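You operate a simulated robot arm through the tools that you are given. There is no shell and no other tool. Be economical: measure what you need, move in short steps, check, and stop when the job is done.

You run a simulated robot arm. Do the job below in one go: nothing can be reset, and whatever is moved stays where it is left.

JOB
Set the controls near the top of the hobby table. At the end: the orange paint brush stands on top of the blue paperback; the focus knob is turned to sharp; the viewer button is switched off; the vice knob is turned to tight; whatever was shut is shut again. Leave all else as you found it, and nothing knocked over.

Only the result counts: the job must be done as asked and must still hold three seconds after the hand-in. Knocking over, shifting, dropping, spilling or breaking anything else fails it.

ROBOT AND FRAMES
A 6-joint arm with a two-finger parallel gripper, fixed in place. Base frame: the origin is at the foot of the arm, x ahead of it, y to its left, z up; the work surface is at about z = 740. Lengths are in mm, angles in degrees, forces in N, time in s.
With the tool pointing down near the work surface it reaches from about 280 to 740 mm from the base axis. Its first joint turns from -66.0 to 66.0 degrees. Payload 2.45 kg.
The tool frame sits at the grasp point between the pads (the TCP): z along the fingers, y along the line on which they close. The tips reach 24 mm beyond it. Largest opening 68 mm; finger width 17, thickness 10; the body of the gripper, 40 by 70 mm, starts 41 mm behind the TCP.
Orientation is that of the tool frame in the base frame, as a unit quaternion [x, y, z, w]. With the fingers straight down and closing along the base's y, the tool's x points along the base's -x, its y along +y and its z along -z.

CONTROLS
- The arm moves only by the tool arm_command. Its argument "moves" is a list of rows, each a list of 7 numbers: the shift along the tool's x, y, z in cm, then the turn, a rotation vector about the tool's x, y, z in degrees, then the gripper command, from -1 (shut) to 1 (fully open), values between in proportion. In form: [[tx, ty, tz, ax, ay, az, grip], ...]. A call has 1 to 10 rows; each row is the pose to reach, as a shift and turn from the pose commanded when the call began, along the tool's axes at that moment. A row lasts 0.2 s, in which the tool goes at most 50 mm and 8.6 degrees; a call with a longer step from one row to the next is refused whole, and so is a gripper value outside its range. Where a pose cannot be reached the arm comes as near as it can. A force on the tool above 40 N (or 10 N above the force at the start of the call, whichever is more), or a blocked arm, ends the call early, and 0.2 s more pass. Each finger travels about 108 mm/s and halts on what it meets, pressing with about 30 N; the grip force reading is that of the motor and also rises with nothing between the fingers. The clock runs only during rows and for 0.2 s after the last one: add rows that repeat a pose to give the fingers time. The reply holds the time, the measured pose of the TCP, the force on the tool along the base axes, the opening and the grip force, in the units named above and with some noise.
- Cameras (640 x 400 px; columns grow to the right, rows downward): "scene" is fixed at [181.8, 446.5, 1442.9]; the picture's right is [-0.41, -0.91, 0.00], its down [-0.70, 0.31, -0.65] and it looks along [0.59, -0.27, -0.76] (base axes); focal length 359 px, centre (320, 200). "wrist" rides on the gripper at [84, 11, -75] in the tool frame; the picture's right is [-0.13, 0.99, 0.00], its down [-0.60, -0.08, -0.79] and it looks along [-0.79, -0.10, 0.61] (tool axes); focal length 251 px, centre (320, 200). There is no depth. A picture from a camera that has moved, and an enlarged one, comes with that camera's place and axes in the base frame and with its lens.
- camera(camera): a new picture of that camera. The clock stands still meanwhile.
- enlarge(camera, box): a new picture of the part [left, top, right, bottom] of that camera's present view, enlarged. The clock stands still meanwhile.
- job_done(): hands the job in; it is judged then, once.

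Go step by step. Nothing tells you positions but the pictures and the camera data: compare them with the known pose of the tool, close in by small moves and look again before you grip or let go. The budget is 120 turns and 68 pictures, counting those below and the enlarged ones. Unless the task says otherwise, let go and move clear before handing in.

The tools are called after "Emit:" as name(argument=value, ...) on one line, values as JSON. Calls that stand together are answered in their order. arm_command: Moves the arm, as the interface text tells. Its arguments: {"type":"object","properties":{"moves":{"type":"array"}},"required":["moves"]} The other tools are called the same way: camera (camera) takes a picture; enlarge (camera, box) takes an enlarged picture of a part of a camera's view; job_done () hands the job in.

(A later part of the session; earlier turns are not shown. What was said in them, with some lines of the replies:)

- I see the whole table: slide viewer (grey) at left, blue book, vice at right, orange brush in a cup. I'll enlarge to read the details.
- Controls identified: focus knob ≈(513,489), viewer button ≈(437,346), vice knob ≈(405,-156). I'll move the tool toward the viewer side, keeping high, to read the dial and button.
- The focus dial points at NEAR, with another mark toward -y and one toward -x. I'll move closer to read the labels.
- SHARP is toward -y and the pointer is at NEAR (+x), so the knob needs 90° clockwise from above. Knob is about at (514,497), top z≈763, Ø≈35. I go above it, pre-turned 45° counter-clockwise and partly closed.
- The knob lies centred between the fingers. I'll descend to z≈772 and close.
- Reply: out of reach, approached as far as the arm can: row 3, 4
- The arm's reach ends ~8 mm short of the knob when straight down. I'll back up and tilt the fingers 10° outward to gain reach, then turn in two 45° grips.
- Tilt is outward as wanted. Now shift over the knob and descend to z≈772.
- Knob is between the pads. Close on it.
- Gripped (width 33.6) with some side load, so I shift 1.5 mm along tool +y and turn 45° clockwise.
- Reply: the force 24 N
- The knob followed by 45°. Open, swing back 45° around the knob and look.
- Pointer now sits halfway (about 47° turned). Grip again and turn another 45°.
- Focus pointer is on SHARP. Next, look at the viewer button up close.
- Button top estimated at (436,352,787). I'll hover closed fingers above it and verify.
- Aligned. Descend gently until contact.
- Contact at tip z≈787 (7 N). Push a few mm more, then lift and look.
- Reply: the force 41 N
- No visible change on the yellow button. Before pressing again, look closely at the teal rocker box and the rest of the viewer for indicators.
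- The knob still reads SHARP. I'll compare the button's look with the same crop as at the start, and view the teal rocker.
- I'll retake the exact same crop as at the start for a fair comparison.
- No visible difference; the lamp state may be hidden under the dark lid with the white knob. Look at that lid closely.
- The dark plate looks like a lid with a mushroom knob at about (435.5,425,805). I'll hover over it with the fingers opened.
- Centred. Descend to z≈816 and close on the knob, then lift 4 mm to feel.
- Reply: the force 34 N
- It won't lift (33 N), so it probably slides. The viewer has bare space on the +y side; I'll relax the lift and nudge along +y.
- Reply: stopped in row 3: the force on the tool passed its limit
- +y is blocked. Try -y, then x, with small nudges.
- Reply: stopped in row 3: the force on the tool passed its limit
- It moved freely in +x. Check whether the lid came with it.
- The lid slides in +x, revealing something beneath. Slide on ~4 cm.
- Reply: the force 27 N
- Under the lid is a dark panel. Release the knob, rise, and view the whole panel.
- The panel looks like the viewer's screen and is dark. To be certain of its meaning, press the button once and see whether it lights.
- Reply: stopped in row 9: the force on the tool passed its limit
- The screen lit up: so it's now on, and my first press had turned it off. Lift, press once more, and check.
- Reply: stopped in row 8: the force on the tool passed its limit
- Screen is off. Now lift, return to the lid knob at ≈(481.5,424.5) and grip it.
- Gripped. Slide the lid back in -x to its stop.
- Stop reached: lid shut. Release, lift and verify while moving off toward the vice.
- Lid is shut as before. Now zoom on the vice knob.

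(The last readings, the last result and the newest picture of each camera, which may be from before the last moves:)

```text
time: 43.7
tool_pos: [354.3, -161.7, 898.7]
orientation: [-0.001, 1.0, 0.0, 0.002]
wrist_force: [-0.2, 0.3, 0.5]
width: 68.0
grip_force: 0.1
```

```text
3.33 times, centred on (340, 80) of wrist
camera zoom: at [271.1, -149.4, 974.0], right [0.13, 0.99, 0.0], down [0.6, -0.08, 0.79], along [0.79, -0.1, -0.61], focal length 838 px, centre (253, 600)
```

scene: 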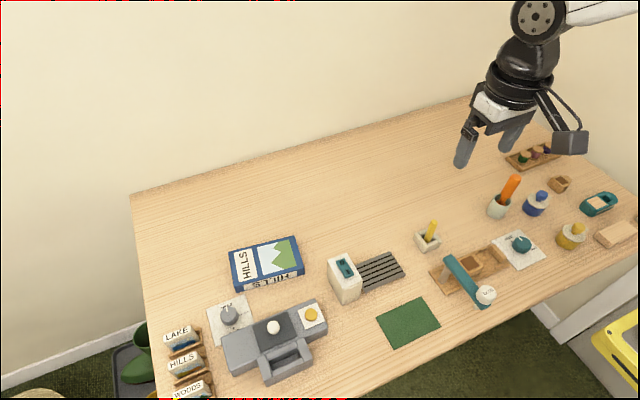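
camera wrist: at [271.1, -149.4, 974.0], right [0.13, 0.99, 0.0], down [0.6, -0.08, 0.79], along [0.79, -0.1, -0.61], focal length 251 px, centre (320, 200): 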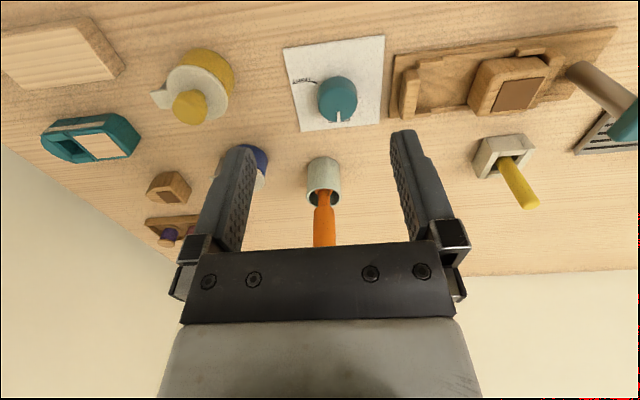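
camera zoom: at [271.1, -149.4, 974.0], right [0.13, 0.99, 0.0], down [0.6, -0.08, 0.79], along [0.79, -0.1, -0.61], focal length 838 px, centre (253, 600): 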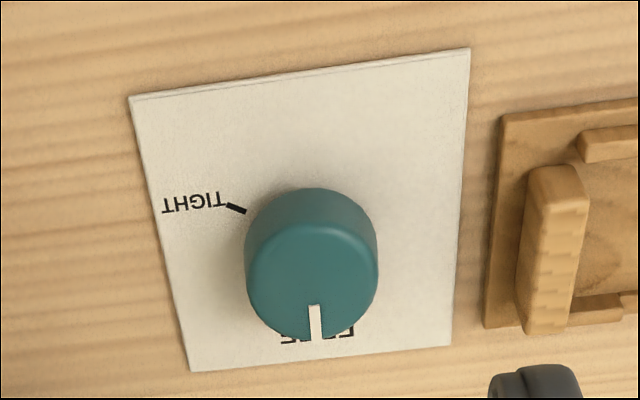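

TIGHT mark lies about 122° clockwise from the current pointer (+x); knob centre ≈(403,-149.5), Ø≈37. Hover over it with the tool pre-turned 45° counter-clockwise.

Emit:
arm_command(moves=[[-1.6, 0.4, 0, 0, 0, -7.5, 0.5], [-3.2, 0.8, 0, 0, 0, -15, 0.5], [-4.87, 1.22, 1.5, 0, 0, -22.5, 0.5], [-4.87, 1.22, 3, 0, 0, -30, 0.5], [-4.87, 1.22, 5, 0, 0, -37.5, 0.5], [-4.87, 1.22, 6.8, 0, 0, -45, 0.5], [-4.87, 1.22, 6.8, 0, 0, -45, 0.5]])

Emit:
camera(camera="wrist")

```text
time: 45.3
tool_pos: [401.2, -148.1, 828.8]
orientation: [-0.384, 0.923, 0.0, 0.001]
wrist_force: [0.1, 0.2, -0.3]
width: 50.9
grip_force: 0.0
```

```text
28 pictures are left
camera wrist: at [334.9, -200.2, 903.5], right [-0.61, 0.79, 0.0], down [0.48, 0.37, 0.79], along [0.63, 0.49, -0.61], focal length 251 px, centre (320, 200)
```

wrist: 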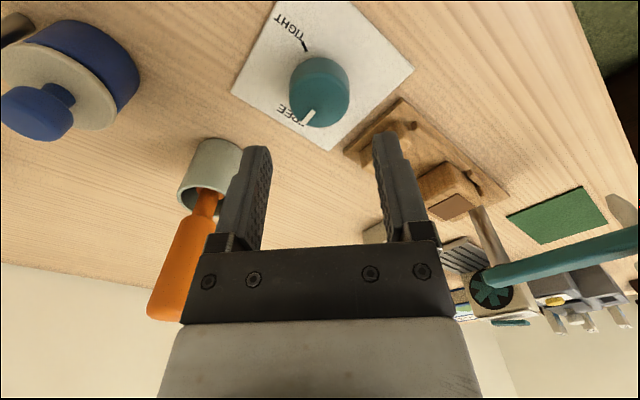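

Centred. Descend, grip, and turn in two calls.

Emit:
arm_command(moves=[[0, 0, 2.5, 0, 0, 0, 0.5], [0, 0, 4.5, 0, 0, 0, 0.5], [0, 0, 5.7, 0, 0, 0, 0.5], [0, 0, 5.7, 0, 0, 0, 0.5], [0, 0, 5.7, 0, 0, 0, -0.5], [0, 0, 5.7, 0, 0, 0, -1], [0, 0, 5.7, 0, 0, 0, -1]])

```text
time: 46.9
tool_pos: [402.2, -148.1, 772.4]
orientation: [-0.383, 0.924, -0.001, 0.001]
wrist_force: [3.6, -4.7, -13.1]
width: 37.3
grip_force: 45.1
```

Emit:
arm_command(moves=[[0, 0, 0, 0, 0, 7.5, -1], [0, 0, 0, 0, 0, 15, -1], [0, 0, 0, 0, 0, 22.5, -1], [0, 0, 0, 0, 0, 30, -1], [0, 0, 0, 0, 0, 37.5, -1], [0, 0, 0, 0, 0, 45, -1], [0, 0, 0, 0, 0, 52.5, -1], [0, 0, 0, 0, 0, 60, -1]])

Emit:
arm_command(moves=[[0, 0, 0, 0, 0, 7.5, -1], [0, 0, 0, 0, 0, 15, -1], [0, 0, 0, 0, 0, 22.5, -1], [0, 0, 0, 0, 0, 30, -1], [0, 0, 0, 0, 0, 37.5, -1], [0, 0, 0, 0, 0, 45, -1], [0, 0, 0, 0, 0, 52.5, -1], [0, 0, 0, 0, 0, 61, -1], [0, 0, 0, 0, 0, 61, -1]])

```text
time: 48.6
tool_pos: [402.9, -149.4, 770.7]
orientation: [0.078, 0.997, 0.0, 0.003]
wrist_force: [-0.5, -8.7, -3.9]
width: 37.3
grip_force: 44.9
stopped in row 8: the force on the tool passed its limit (the readings are from after the stop); the commanded pose is now the measured one
```

```text
time: 49.7
tool_pos: [400.6, -151.0, 771.0]
orientation: [0.338, 0.941, 0.0, 0.003]
wrist_force: [-3.5, -8.0, 0.1]
width: 37.6
grip_force: 44.5
stopped in row 5: the force on the tool passed its limit (the readings are from after the stop); the commanded pose is now the measured one
```

Turned about 84° so far; side loads stop it. Open to relieve and look.

Emit:
arm_command(moves=[[0, 0, 0, 0, 0, 0, 0.5], [0, 0, 0, 0, 0, 0, 0.5]])

Emit:
enlarge(camera="wrist", box=[200, 70, 440, 220])

```text
time: 50.3
tool_pos: [401.3, -151.0, 770.4]
orientation: [0.337, 0.941, 0.0, 0.003]
wrist_force: [-0.2, -0.8, 0.0]
width: 50.9
grip_force: 0.0
```

```text
2.67 times, centred on (320, 145) of wrist
camera zoom: at [344.5, -89.0, 845.8], right [0.73, 0.68, 0.0], down [0.41, -0.44, 0.8], along [0.55, -0.58, -0.61], focal length 670 px, centre (320, 347)
```

zoom: 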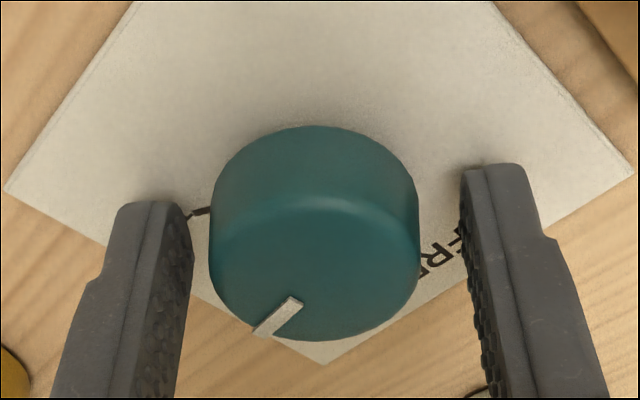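

Pointer is at about -85°, TIGHT at about -121°. Recentre 1.5 mm, regrip and turn 36° more.

Emit:
arm_command(moves=[[0, -0.15, 0, 0, 0, 0, 0.5], [0, -0.15, 0, 0, 0, 0, -0.5], [0, -0.15, 0, 0, 0, 0, -1], [0, -0.15, 0, 0, 0, 0, -1], [0, -0.15, 0, 0, 0, 7.5, -1], [0, -0.15, 0, 0, 0, 15, -1], [0, -0.15, 0, 0, 0, 22.5, -1], [0, -0.15, 0, 0, 0, 30, -1], [0, -0.15, 0, 0, 0, 36, -1], [0, -0.15, 0, 0, 0, 36, -1]])

```text
time: 52.5
tool_pos: [400.1, -153.4, 770.6]
orientation: [0.612, 0.791, 0.001, 0.002]
wrist_force: [-2.3, -3.2, 0.2]
width: 37.5
grip_force: 45.2
```

Turned as commanded. Release, rise and check.

Emit:
arm_command(moves=[[0, 0, 0, 0, 0, 0, 0.5], [0, 0, 0, 0, 0, 0, 0.5], [0, 0, -3, 0, 0, 0, 0.5], [0, 0, -7, 0, 0, 0, 0.5], [0, 0, -7, 0, 0, -8, 0.5], [0, 0, -7, 0, 0, -16, 0.5], [0, 0, -7, 0, 0, -24, 0.5], [0, 0, -7, 0, 0, -32, 0.5]])

Emit:
enlarge(camera="wrist", box=[200, 10, 440, 160])

```text
time: 54.3
tool_pos: [400.0, -152.6, 842.9]
orientation: [0.369, 0.929, -0.001, 0.002]
wrist_force: [-0.7, -0.1, 0.9]
width: 51.1
grip_force: 0.0
```

```text
2.67 times, centred on (320, 85) of wrist
camera zoom: at [347.7, -86.2, 916.5], right [0.77, 0.63, 0.0], down [0.38, -0.47, 0.8], along [0.51, -0.61, -0.61], focal length 670 px, centre (320, 507)
```

zoom: 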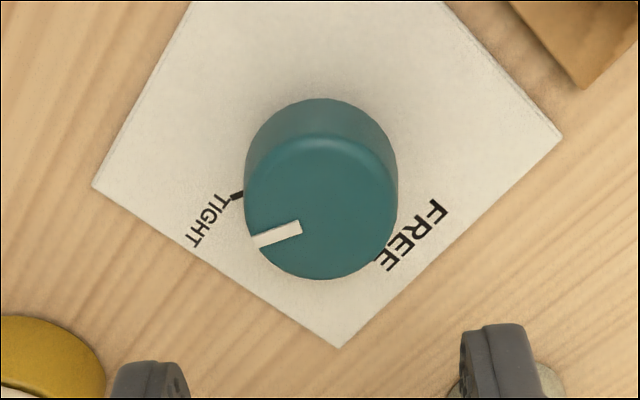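

Pointer aligned with TIGHT. Now rise, square the hand, and go look at the brush.

Emit:
arm_command(moves=[[0, 0, -3, 0, 0, -7.3, 0.8], [0, 0, -6, 0, 0, -14.6, 1], [0, 0, -9, 0, 0, -21.9, 1], [0, 0, -9, 0, 0, -29.2, 1], [0, 0, -9, 0, 0, -36.5, 1], [0, 0, -9, 0, 0, -43.4, 1], [0, 0, -9, 0, 0, -43.4, 1]])

Emit:
enlarge(camera="wrist", box=[200, 70, 440, 220])

Emit:
enlarge(camera="scene", box=[470, 160, 550, 230])

```text
time: 55.9
tool_pos: [400.6, -152.2, 929.5]
orientation: [0.0, 1.0, -0.002, 0.002]
wrist_force: [-0.1, 0.3, -0.1]
width: 67.8
grip_force: 0.0
```

```text
2.67 times, centred on (320, 145) of wrist
camera zoom: at [316.6, -141.1, 1005.4], right [0.13, 0.99, 0.0], down [0.6, -0.08, 0.8], along [0.79, -0.1, -0.61], focal length 670 px, centre (320, 347)
```

zoom: 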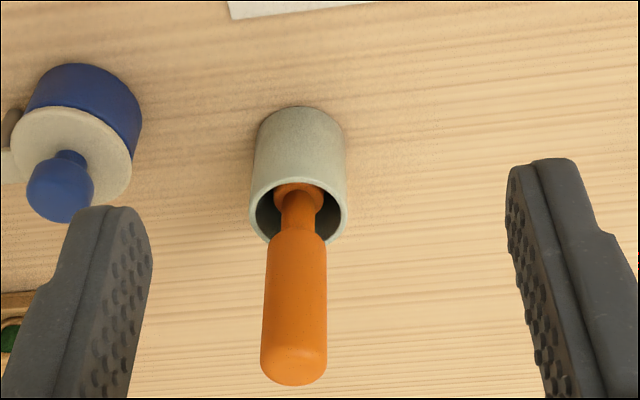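

```text
5.71 times, centred on (510, 195) of scene
camera zoom: at [181.8, 446.5, 1442.9], right [-0.41, -0.91, 0.0], down [-0.7, 0.31, -0.65], along [0.59, -0.27, -0.76], focal length 2051 px, centre (-766, 229)
```

zoom: 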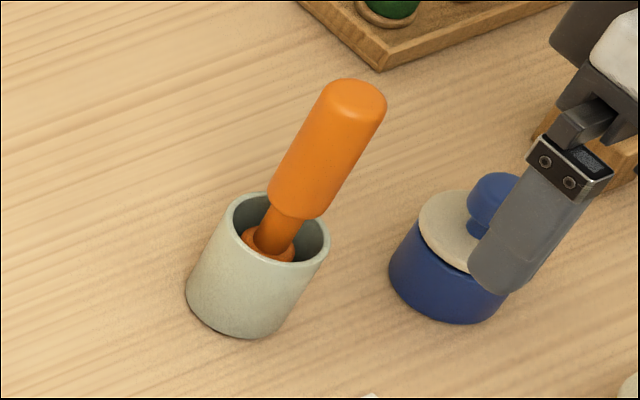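

The brush stands upright in the cup with a wide base; handle z≈798–866 at about (510.5,-177). Hover above it and check alignment.

Emit:
arm_command(moves=[[-4, -1, 0, 0, 0, 0, 0.5], [-8, -2, 0, 0, 0, 0, 0.5], [-11, -2.5, 0, 0, 0, 0, 0.5], [-11, -2.5, 0, 0, 0, 0, 0.5]])

Emit:
camera(camera="wrist")

Emit:
enlarge(camera="scene", box=[460, 100, 580, 240])

```text
time: 56.9
tool_pos: [510.3, -178.5, 933.8]
orientation: [0.001, 1.0, -0.002, 0.002]
wrist_force: [-0.2, 0.6, -0.7]
width: 50.9
grip_force: 0.0
```

```text
23 pictures are left
camera wrist: at [426.8, -167.3, 1007.9], right [0.13, 0.99, 0.0], down [0.6, -0.08, 0.8], along [0.79, -0.1, -0.61], focal length 251 px, centre (320, 200)
```

wrist: 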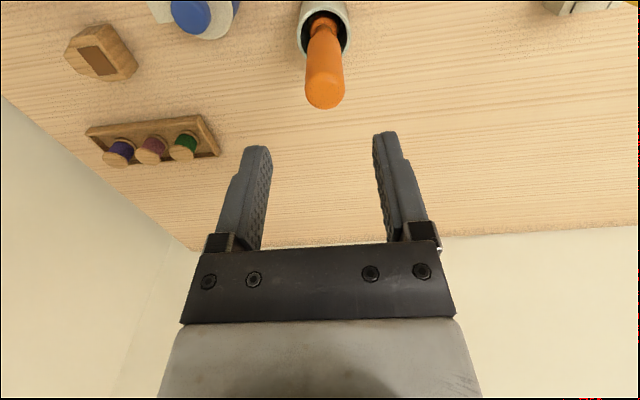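

```text
2.86 times, centred on (520, 170) of scene
camera zoom: at [181.8, 446.5, 1442.9], right [-0.41, -0.91, 0.0], down [-0.7, 0.31, -0.65], along [0.59, -0.27, -0.76], focal length 1025 px, centre (-251, 286)
```

zoom: 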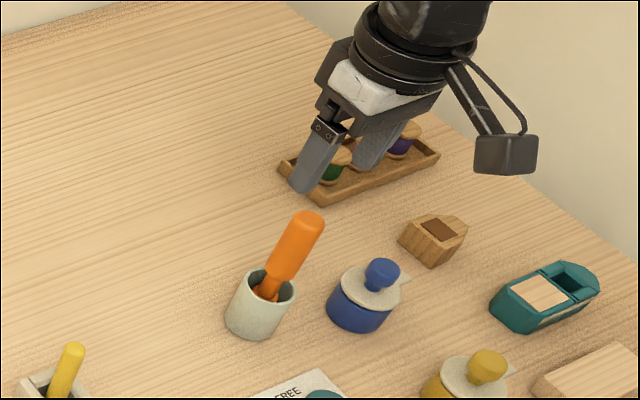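

Handle axis is about (507,-175). Shift slightly and descend to z≈840 around the handle.

Emit:
arm_command(moves=[[0.25, 0.3, 0, 0, 0, 0, 0.5], [0.25, 0.3, 3, 0, 0, 0, 0.5], [0.25, 0.3, 6, 0, 0, 0, 0.5], [0.25, 0.3, 8, 0, 0, 0, 0.5], [0.25, 0.3, 9.4, 0, 0, 0, 0.5], [0.25, 0.3, 9.4, 0, 0, 0, 0.5]])

Emit:
camera(camera="wrist")

```text
time: 58.3
tool_pos: [508.7, -173.6, 838.1]
orientation: [0.0, 1.0, -0.001, 0.003]
wrist_force: [-0.2, -0.4, 0.6]
width: 51.0
grip_force: 0.0
```

```text
21 pictures are left
camera wrist: at [424.7, -162.7, 913.2], right [0.13, 0.99, 0.0], down [0.6, -0.08, 0.8], along [0.79, -0.1, -0.6], focal length 251 px, centre (320, 200)
```

wrist: 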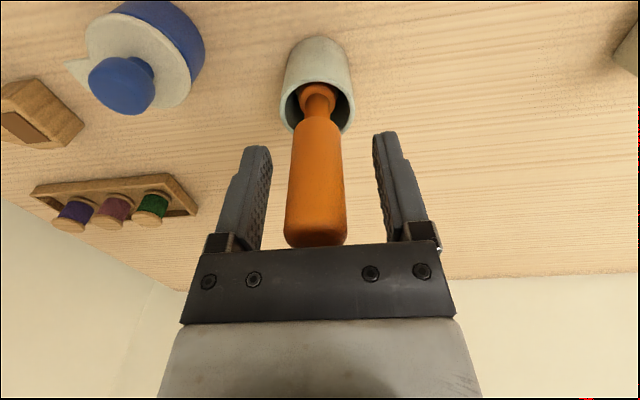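

Handle is between the pads. Close.

Emit:
arm_command(moves=[[0, -0.1, 0, 0, 0, 0, 0], [0, -0.1, 0, 0, 0, 0, -0.5], [0, -0.1, 0, 0, 0, 0, -1], [0, -0.1, 0, 0, 0, 0, -1]])

Emit:
arm_command(moves=[[0, 0, -2, 0, 0, 0, -1], [0, 0, -5, 0, 0, 0, -1], [0, 0, -8, 0, 0, 0, -1], [0, 0, -11, 0, 0, 0, -1], [0, 0, -13, 0, 0, 0, -1]])

Emit:
camera(camera="wrist")

Emit:
enlarge(camera="scene", box=[460, 80, 580, 240])

```text
time: 59.3
tool_pos: [507.7, -173.4, 838.1]
orientation: [0.001, 1.0, -0.001, 0.002]
wrist_force: [-0.2, 0.3, 1.3]
width: 22.6
grip_force: 29.7
```

```text
time: 60.5
tool_pos: [506.4, -175.6, 968.8]
orientation: [0.0, 1.0, -0.001, 0.002]
wrist_force: [-0.2, -0.4, 0.8]
width: 22.1
grip_force: 29.8
```

```text
20 pictures are left
camera wrist: at [424.1, -165.5, 1043.5], right [0.13, 0.99, 0.0], down [0.6, -0.08, 0.8], along [0.79, -0.1, -0.61], focal length 251 px, centre (320, 200)
```

wrist: 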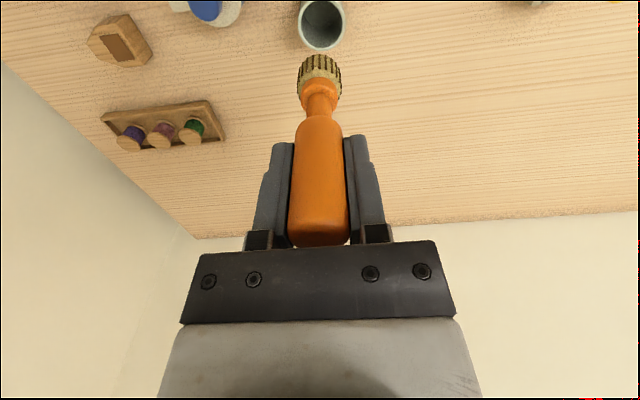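

```text
2.50 times, centred on (520, 160) of scene
camera zoom: at [181.8, 446.5, 1442.9], right [-0.41, -0.91, 0.0], down [-0.7, 0.31, -0.65], along [0.59, -0.27, -0.76], focal length 897 px, centre (-180, 300)
```

zoom: 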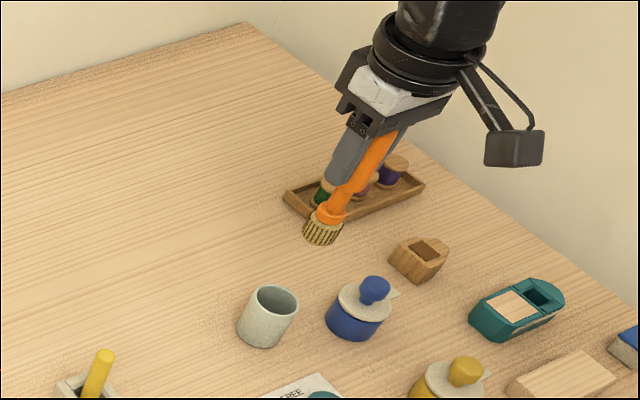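

Brush held upright, its bottom ≈93 mm below the TCP. Carry it toward the book at this height.

Emit:
arm_command(moves=[[0, 4, 0, 0, 0, 0, -1], [0, 8.5, 0, 0, 0, 0, -1], [0, 13, 0, 0, 0, 0, -1], [0, 17.5, 0, 0, 0, 0, -1], [0, 22, 0, 0, 0, 0, -1], [0, 26.5, 0, 0, 0, 0, -1], [0, 31, 0, 0, 0, 0, -1], [0, 35.5, 0, 0, 0, 0, -1], [0, 40, 0, 0, 0, 0, -1], [0, 44, 0, 0, 0, 0, -1]])

Emit:
arm_command(moves=[[-1, 3, 0, 0, 0, 0, -1], [-2, 6, 0, 0, 0, 0, -1], [-3.5, 9, 1, 0, 0, 0, -1], [-5, 11, 2, 0, 0, 0, -1], [-6.5, 12.6, 3, 0, 0, 0, -1], [-7.4, 12.6, 4, 0, 0, 0, -1], [-7.4, 12.6, 4, 0, 0, 0, -1]])

Emit:
camera(camera="wrist")

Emit:
enlarge(camera="scene", box=[200, 170, 360, 310])

```text
time: 62.7
tool_pos: [510.5, 265.6, 967.1]
orientation: [0.001, 1.0, -0.001, 0.003]
wrist_force: [-0.6, 0.4, -0.1]
width: 22.1
grip_force: 29.5
```

```text
time: 64.3
tool_pos: [582.9, 391.5, 926.8]
orientation: [0.0, 1.0, -0.001, 0.003]
wrist_force: [0.8, 0.5, -0.1]
width: 22.4
grip_force: 30.1
```

```text
18 pictures are left
camera wrist: at [498.8, 402.8, 1001.3], right [0.13, 0.99, 0.0], down [0.6, -0.08, 0.8], along [0.79, -0.1, -0.61], focal length 251 px, centre (320, 200)
```

wrist: 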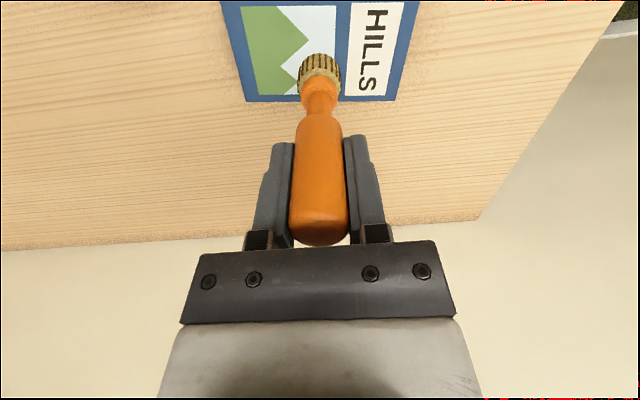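

```text
2.86 times, centred on (280, 240) of scene
camera zoom: at [181.8, 446.5, 1442.9], right [-0.41, -0.91, 0.0], down [-0.7, 0.31, -0.65], along [0.59, -0.27, -0.76], focal length 1025 px, centre (434, 86)
```

zoom: 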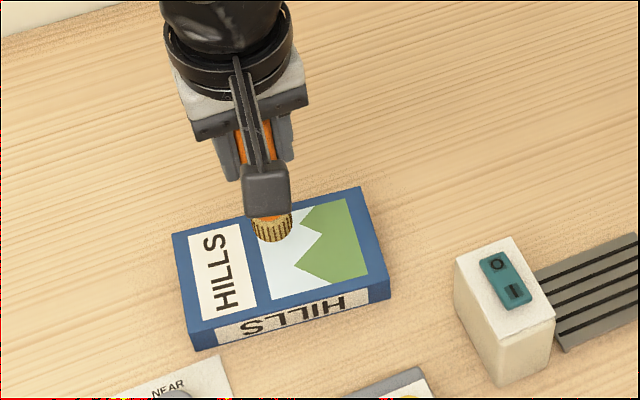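

Brush hovers over the book's middle. Lower to just above contact.

Emit:
arm_command(moves=[[0, 0, 2, 0, 0, 0, -1], [0, 0, 4, 0, 0, 0, -1], [0, 0, 5, 0, 0, 0, -1], [0, 0, 5.5, 0, 0, 0, -1], [0, 0, 5.5, 0, 0, 0, -1]])

Emit:
enlarge(camera="wrist", box=[200, 10, 440, 160])

```text
time: 65.5
tool_pos: [582.4, 391.3, 871.8]
orientation: [0.0, 1.0, -0.001, 0.002]
wrist_force: [-0.6, 0.1, -0.6]
width: 22.5
grip_force: 29.9
```

```text
2.67 times, centred on (320, 85) of wrist
camera zoom: at [498.8, 402.5, 946.5], right [0.13, 0.99, 0.0], down [0.6, -0.08, 0.8], along [0.79, -0.1, -0.6], focal length 670 px, centre (320, 507)
```

zoom: 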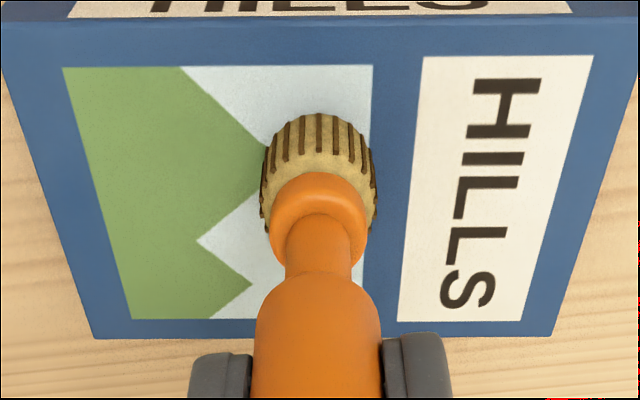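

Close above the cover. Lower in millimetre steps until contact.

Emit:
arm_command(moves=[[0, 0, 0.2, 0, 0, 0, -1], [0, 0, 0.4, 0, 0, 0, -1], [0, 0, 0.5, 0, 0, 0, -1], [0, 0, 0.6, 0, 0, 0, -1]])

```text
time: 66.5
tool_pos: [584.5, 391.2, 867.8]
orientation: [-0.001, 1.0, -0.001, 0.003]
wrist_force: [-2.9, -2.9, 14.4]
width: 22.6
grip_force: 30.2
```

Contact with 14 N. Ease off 1.5 mm of load, then open gradually.

Emit:
arm_command(moves=[[0, 0, -0.15, 0, 0, 0, -1], [0, 0, -0.15, 0, 0, 0, -1], [0, 0, -0.15, 0, 0, 0, -0.25], [0, 0, -0.15, 0, 0, 0, -0.1], [0, 0, -0.15, 0, 0, 0, 0.1], [0, 0, -0.15, 0, 0, 0, 0.4], [0, 0, -0.15, 0, 0, 0, 0.6], [0, 0, -0.15, 0, 0, 0, 0.6]])

Emit:
camera(camera="wrist")

```text
time: 68.3
tool_pos: [583.3, 390.6, 868.5]
orientation: [-0.001, 1.0, -0.001, 0.002]
wrist_force: [-0.4, 0.8, 0.5]
width: 54.4
grip_force: 0.0
```

```text
15 pictures are left
camera wrist: at [498.2, 401.8, 942.3], right [0.13, 0.99, 0.0], down [0.6, -0.08, 0.8], along [0.79, -0.1, -0.6], focal length 251 px, centre (320, 200)
```

wrist: 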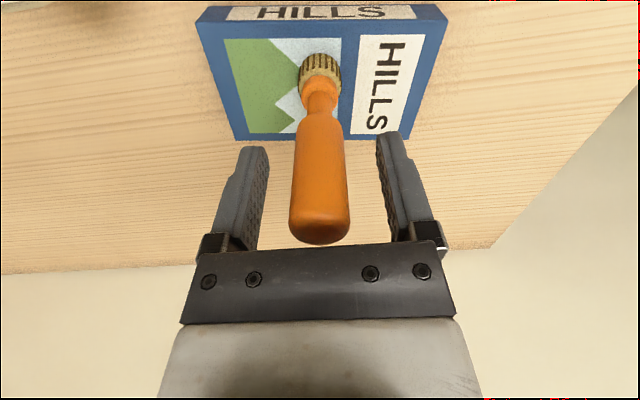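

The brush stands freely and upright. Lift straight up, then back off and check the whole scene.

Emit:
arm_command(moves=[[0, 0, -2, 0, 0, 0, 0.6], [0, 0, -5, 0, 0, 0, 0.6], [0, 0, -9, 0, 0, 0, 0.6], [0, 0, -12, 0, 0, 0, 0.6], [4, -1, -14, 0, 0, 0, 0.6], [8, -5, -16, 0, 0, 0, 0.6], [11, -9, -18, 0, 0, 0, 0.6], [14, -13, -20, 0, 0, 0, 0.6], [15, -17, -22, 0, 0, 0, 0.6], [15, -21, -24, 0, 0, 0, 0.6]])

Emit:
camera(camera="scene")

Emit:
enlarge(camera="scene", box=[150, 200, 350, 400])

Emit:
enlarge(camera="scene", box=[400, 160, 560, 310])

```text
refused: row 6 steps farther than a row can; nothing moved
```

```text
14 pictures are left
```

scene: 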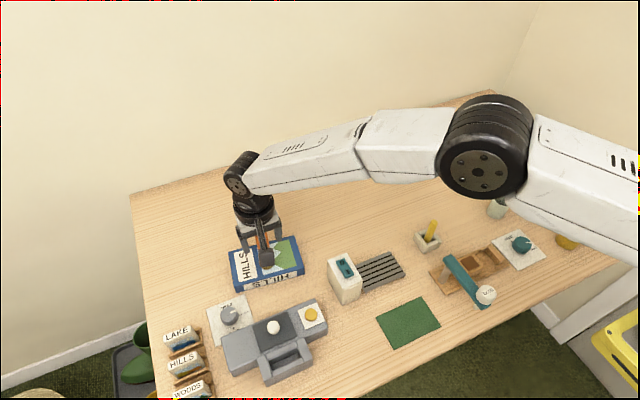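

```text
2.00 times, centred on (250, 300) of scene
camera zoom: at [181.8, 446.5, 1442.9], right [-0.41, -0.91, 0.0], down [-0.7, 0.31, -0.65], along [0.59, -0.27, -0.76], focal length 718 px, centre (460, 0)
```

zoom: 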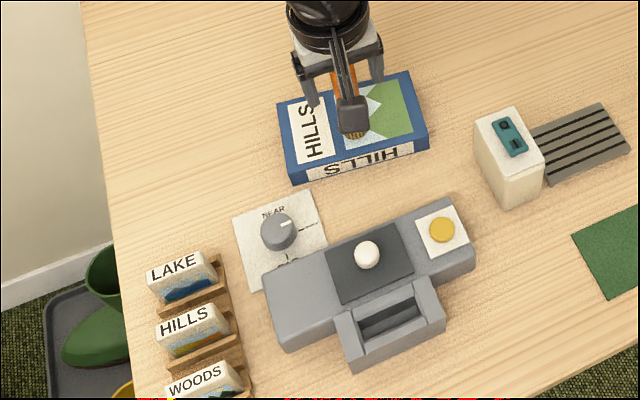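

```text
2.67 times, centred on (480, 235) of scene
camera zoom: at [181.8, 446.5, 1442.9], right [-0.41, -0.91, 0.0], down [-0.7, 0.31, -0.65], along [0.59, -0.27, -0.76], focal length 957 px, centre (-107, 107)
```

zoom: 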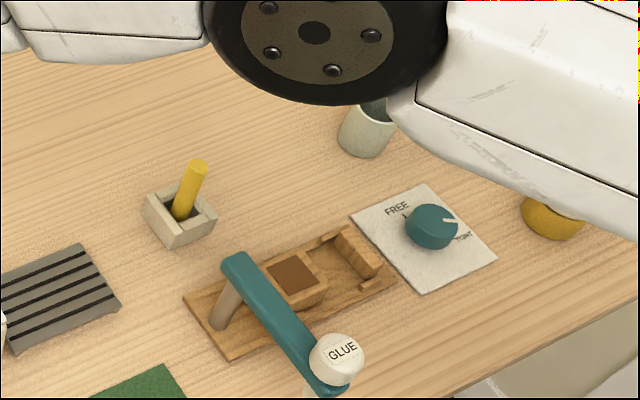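

One step was too long; nothing moved. Withdraw with shorter steps, straight up first.

Emit:
arm_command(moves=[[0, 0, -2, 0, 0, 0, 0.6], [0, 0, -5, 0, 0, 0, 0.6], [0, 0, -9, 0, 0, 0, 0.6], [0, 0, -12.5, 0, 0, 0, 0.6], [3, -1, -14, 0, 0, 0, 0.6], [6, -3, -15, 0, 0, 0, 0.6], [9, -6, -16, 0, 0, 0, 0.6], [12, -9, -17, 0, 0, 0, 0.6], [14, -12, -18, 0, 0, 0, 0.6], [15, -16, -19, 0, 0, 0, 0.6]])

Emit:
arm_command(moves=[[0, -4, 0, 0, 0, 0, 0.6], [0, -8, 0, 0, 0, 0, 0.6], [0, -12, 0, 0, 0, 0, 0.6], [0, -15, 0, 0, 0, 0, 0.6], [0, -15, 0, 0, 0, 0, 0.6]])

Emit:
camera(camera="scene")

Emit:
enlarge(camera="scene", box=[150, 200, 350, 400])

```text
time: 70.5
tool_pos: [433.4, 231.5, 1058.7]
orientation: [0.0, 1.0, -0.001, 0.003]
wrist_force: [-0.8, -0.3, 0.6]
width: 54.4
grip_force: 0.1
```

```text
time: 71.7
tool_pos: [429.9, 81.7, 1057.0]
orientation: [0.0, 1.0, -0.001, 0.002]
wrist_force: [0.4, 0.0, -0.3]
width: 54.3
grip_force: 0.1
```

```text
11 pictures are left
```

scene: 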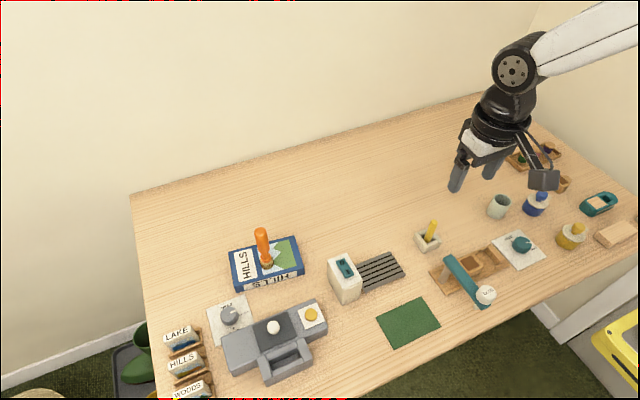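

```text
2.00 times, centred on (250, 300) of scene
camera zoom: at [181.8, 446.4, 1442.9], right [-0.41, -0.91, 0.0], down [-0.7, 0.31, -0.65], along [0.59, -0.27, -0.76], focal length 718 px, centre (460, 0)
```

zoom: 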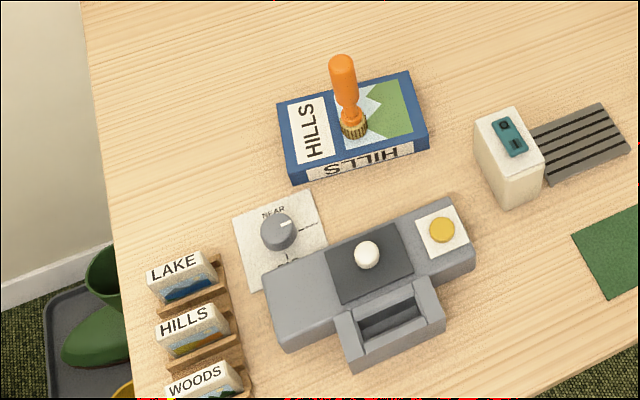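

The brush stands upright on the book, both knobs are on their marks, the viewer is off with its lid shut, and the arm is clear. I'm handing in.

Emit:
job_done()

```text
The job is handed in.
```

I finished the job and handed it in; the final pictures show everything as asked, with nothing else knocked over or moved.

- **Brush:** the orange brush stands upright on the blue paperback.
- **Focus knob:** the pointer is on SHARP.
- **Viewer button:** it is off. The button shows no state, so I slid the viewer's lid open and pressed until the screen was dark. That took three presses in all, and the screen was lit after the second.
- **Vice knob:** the pointer is on TIGHT, and one vice jaw seems to have shifted slightly as it turned.
- **Shut again:** I slid the viewer lid back to its stop.
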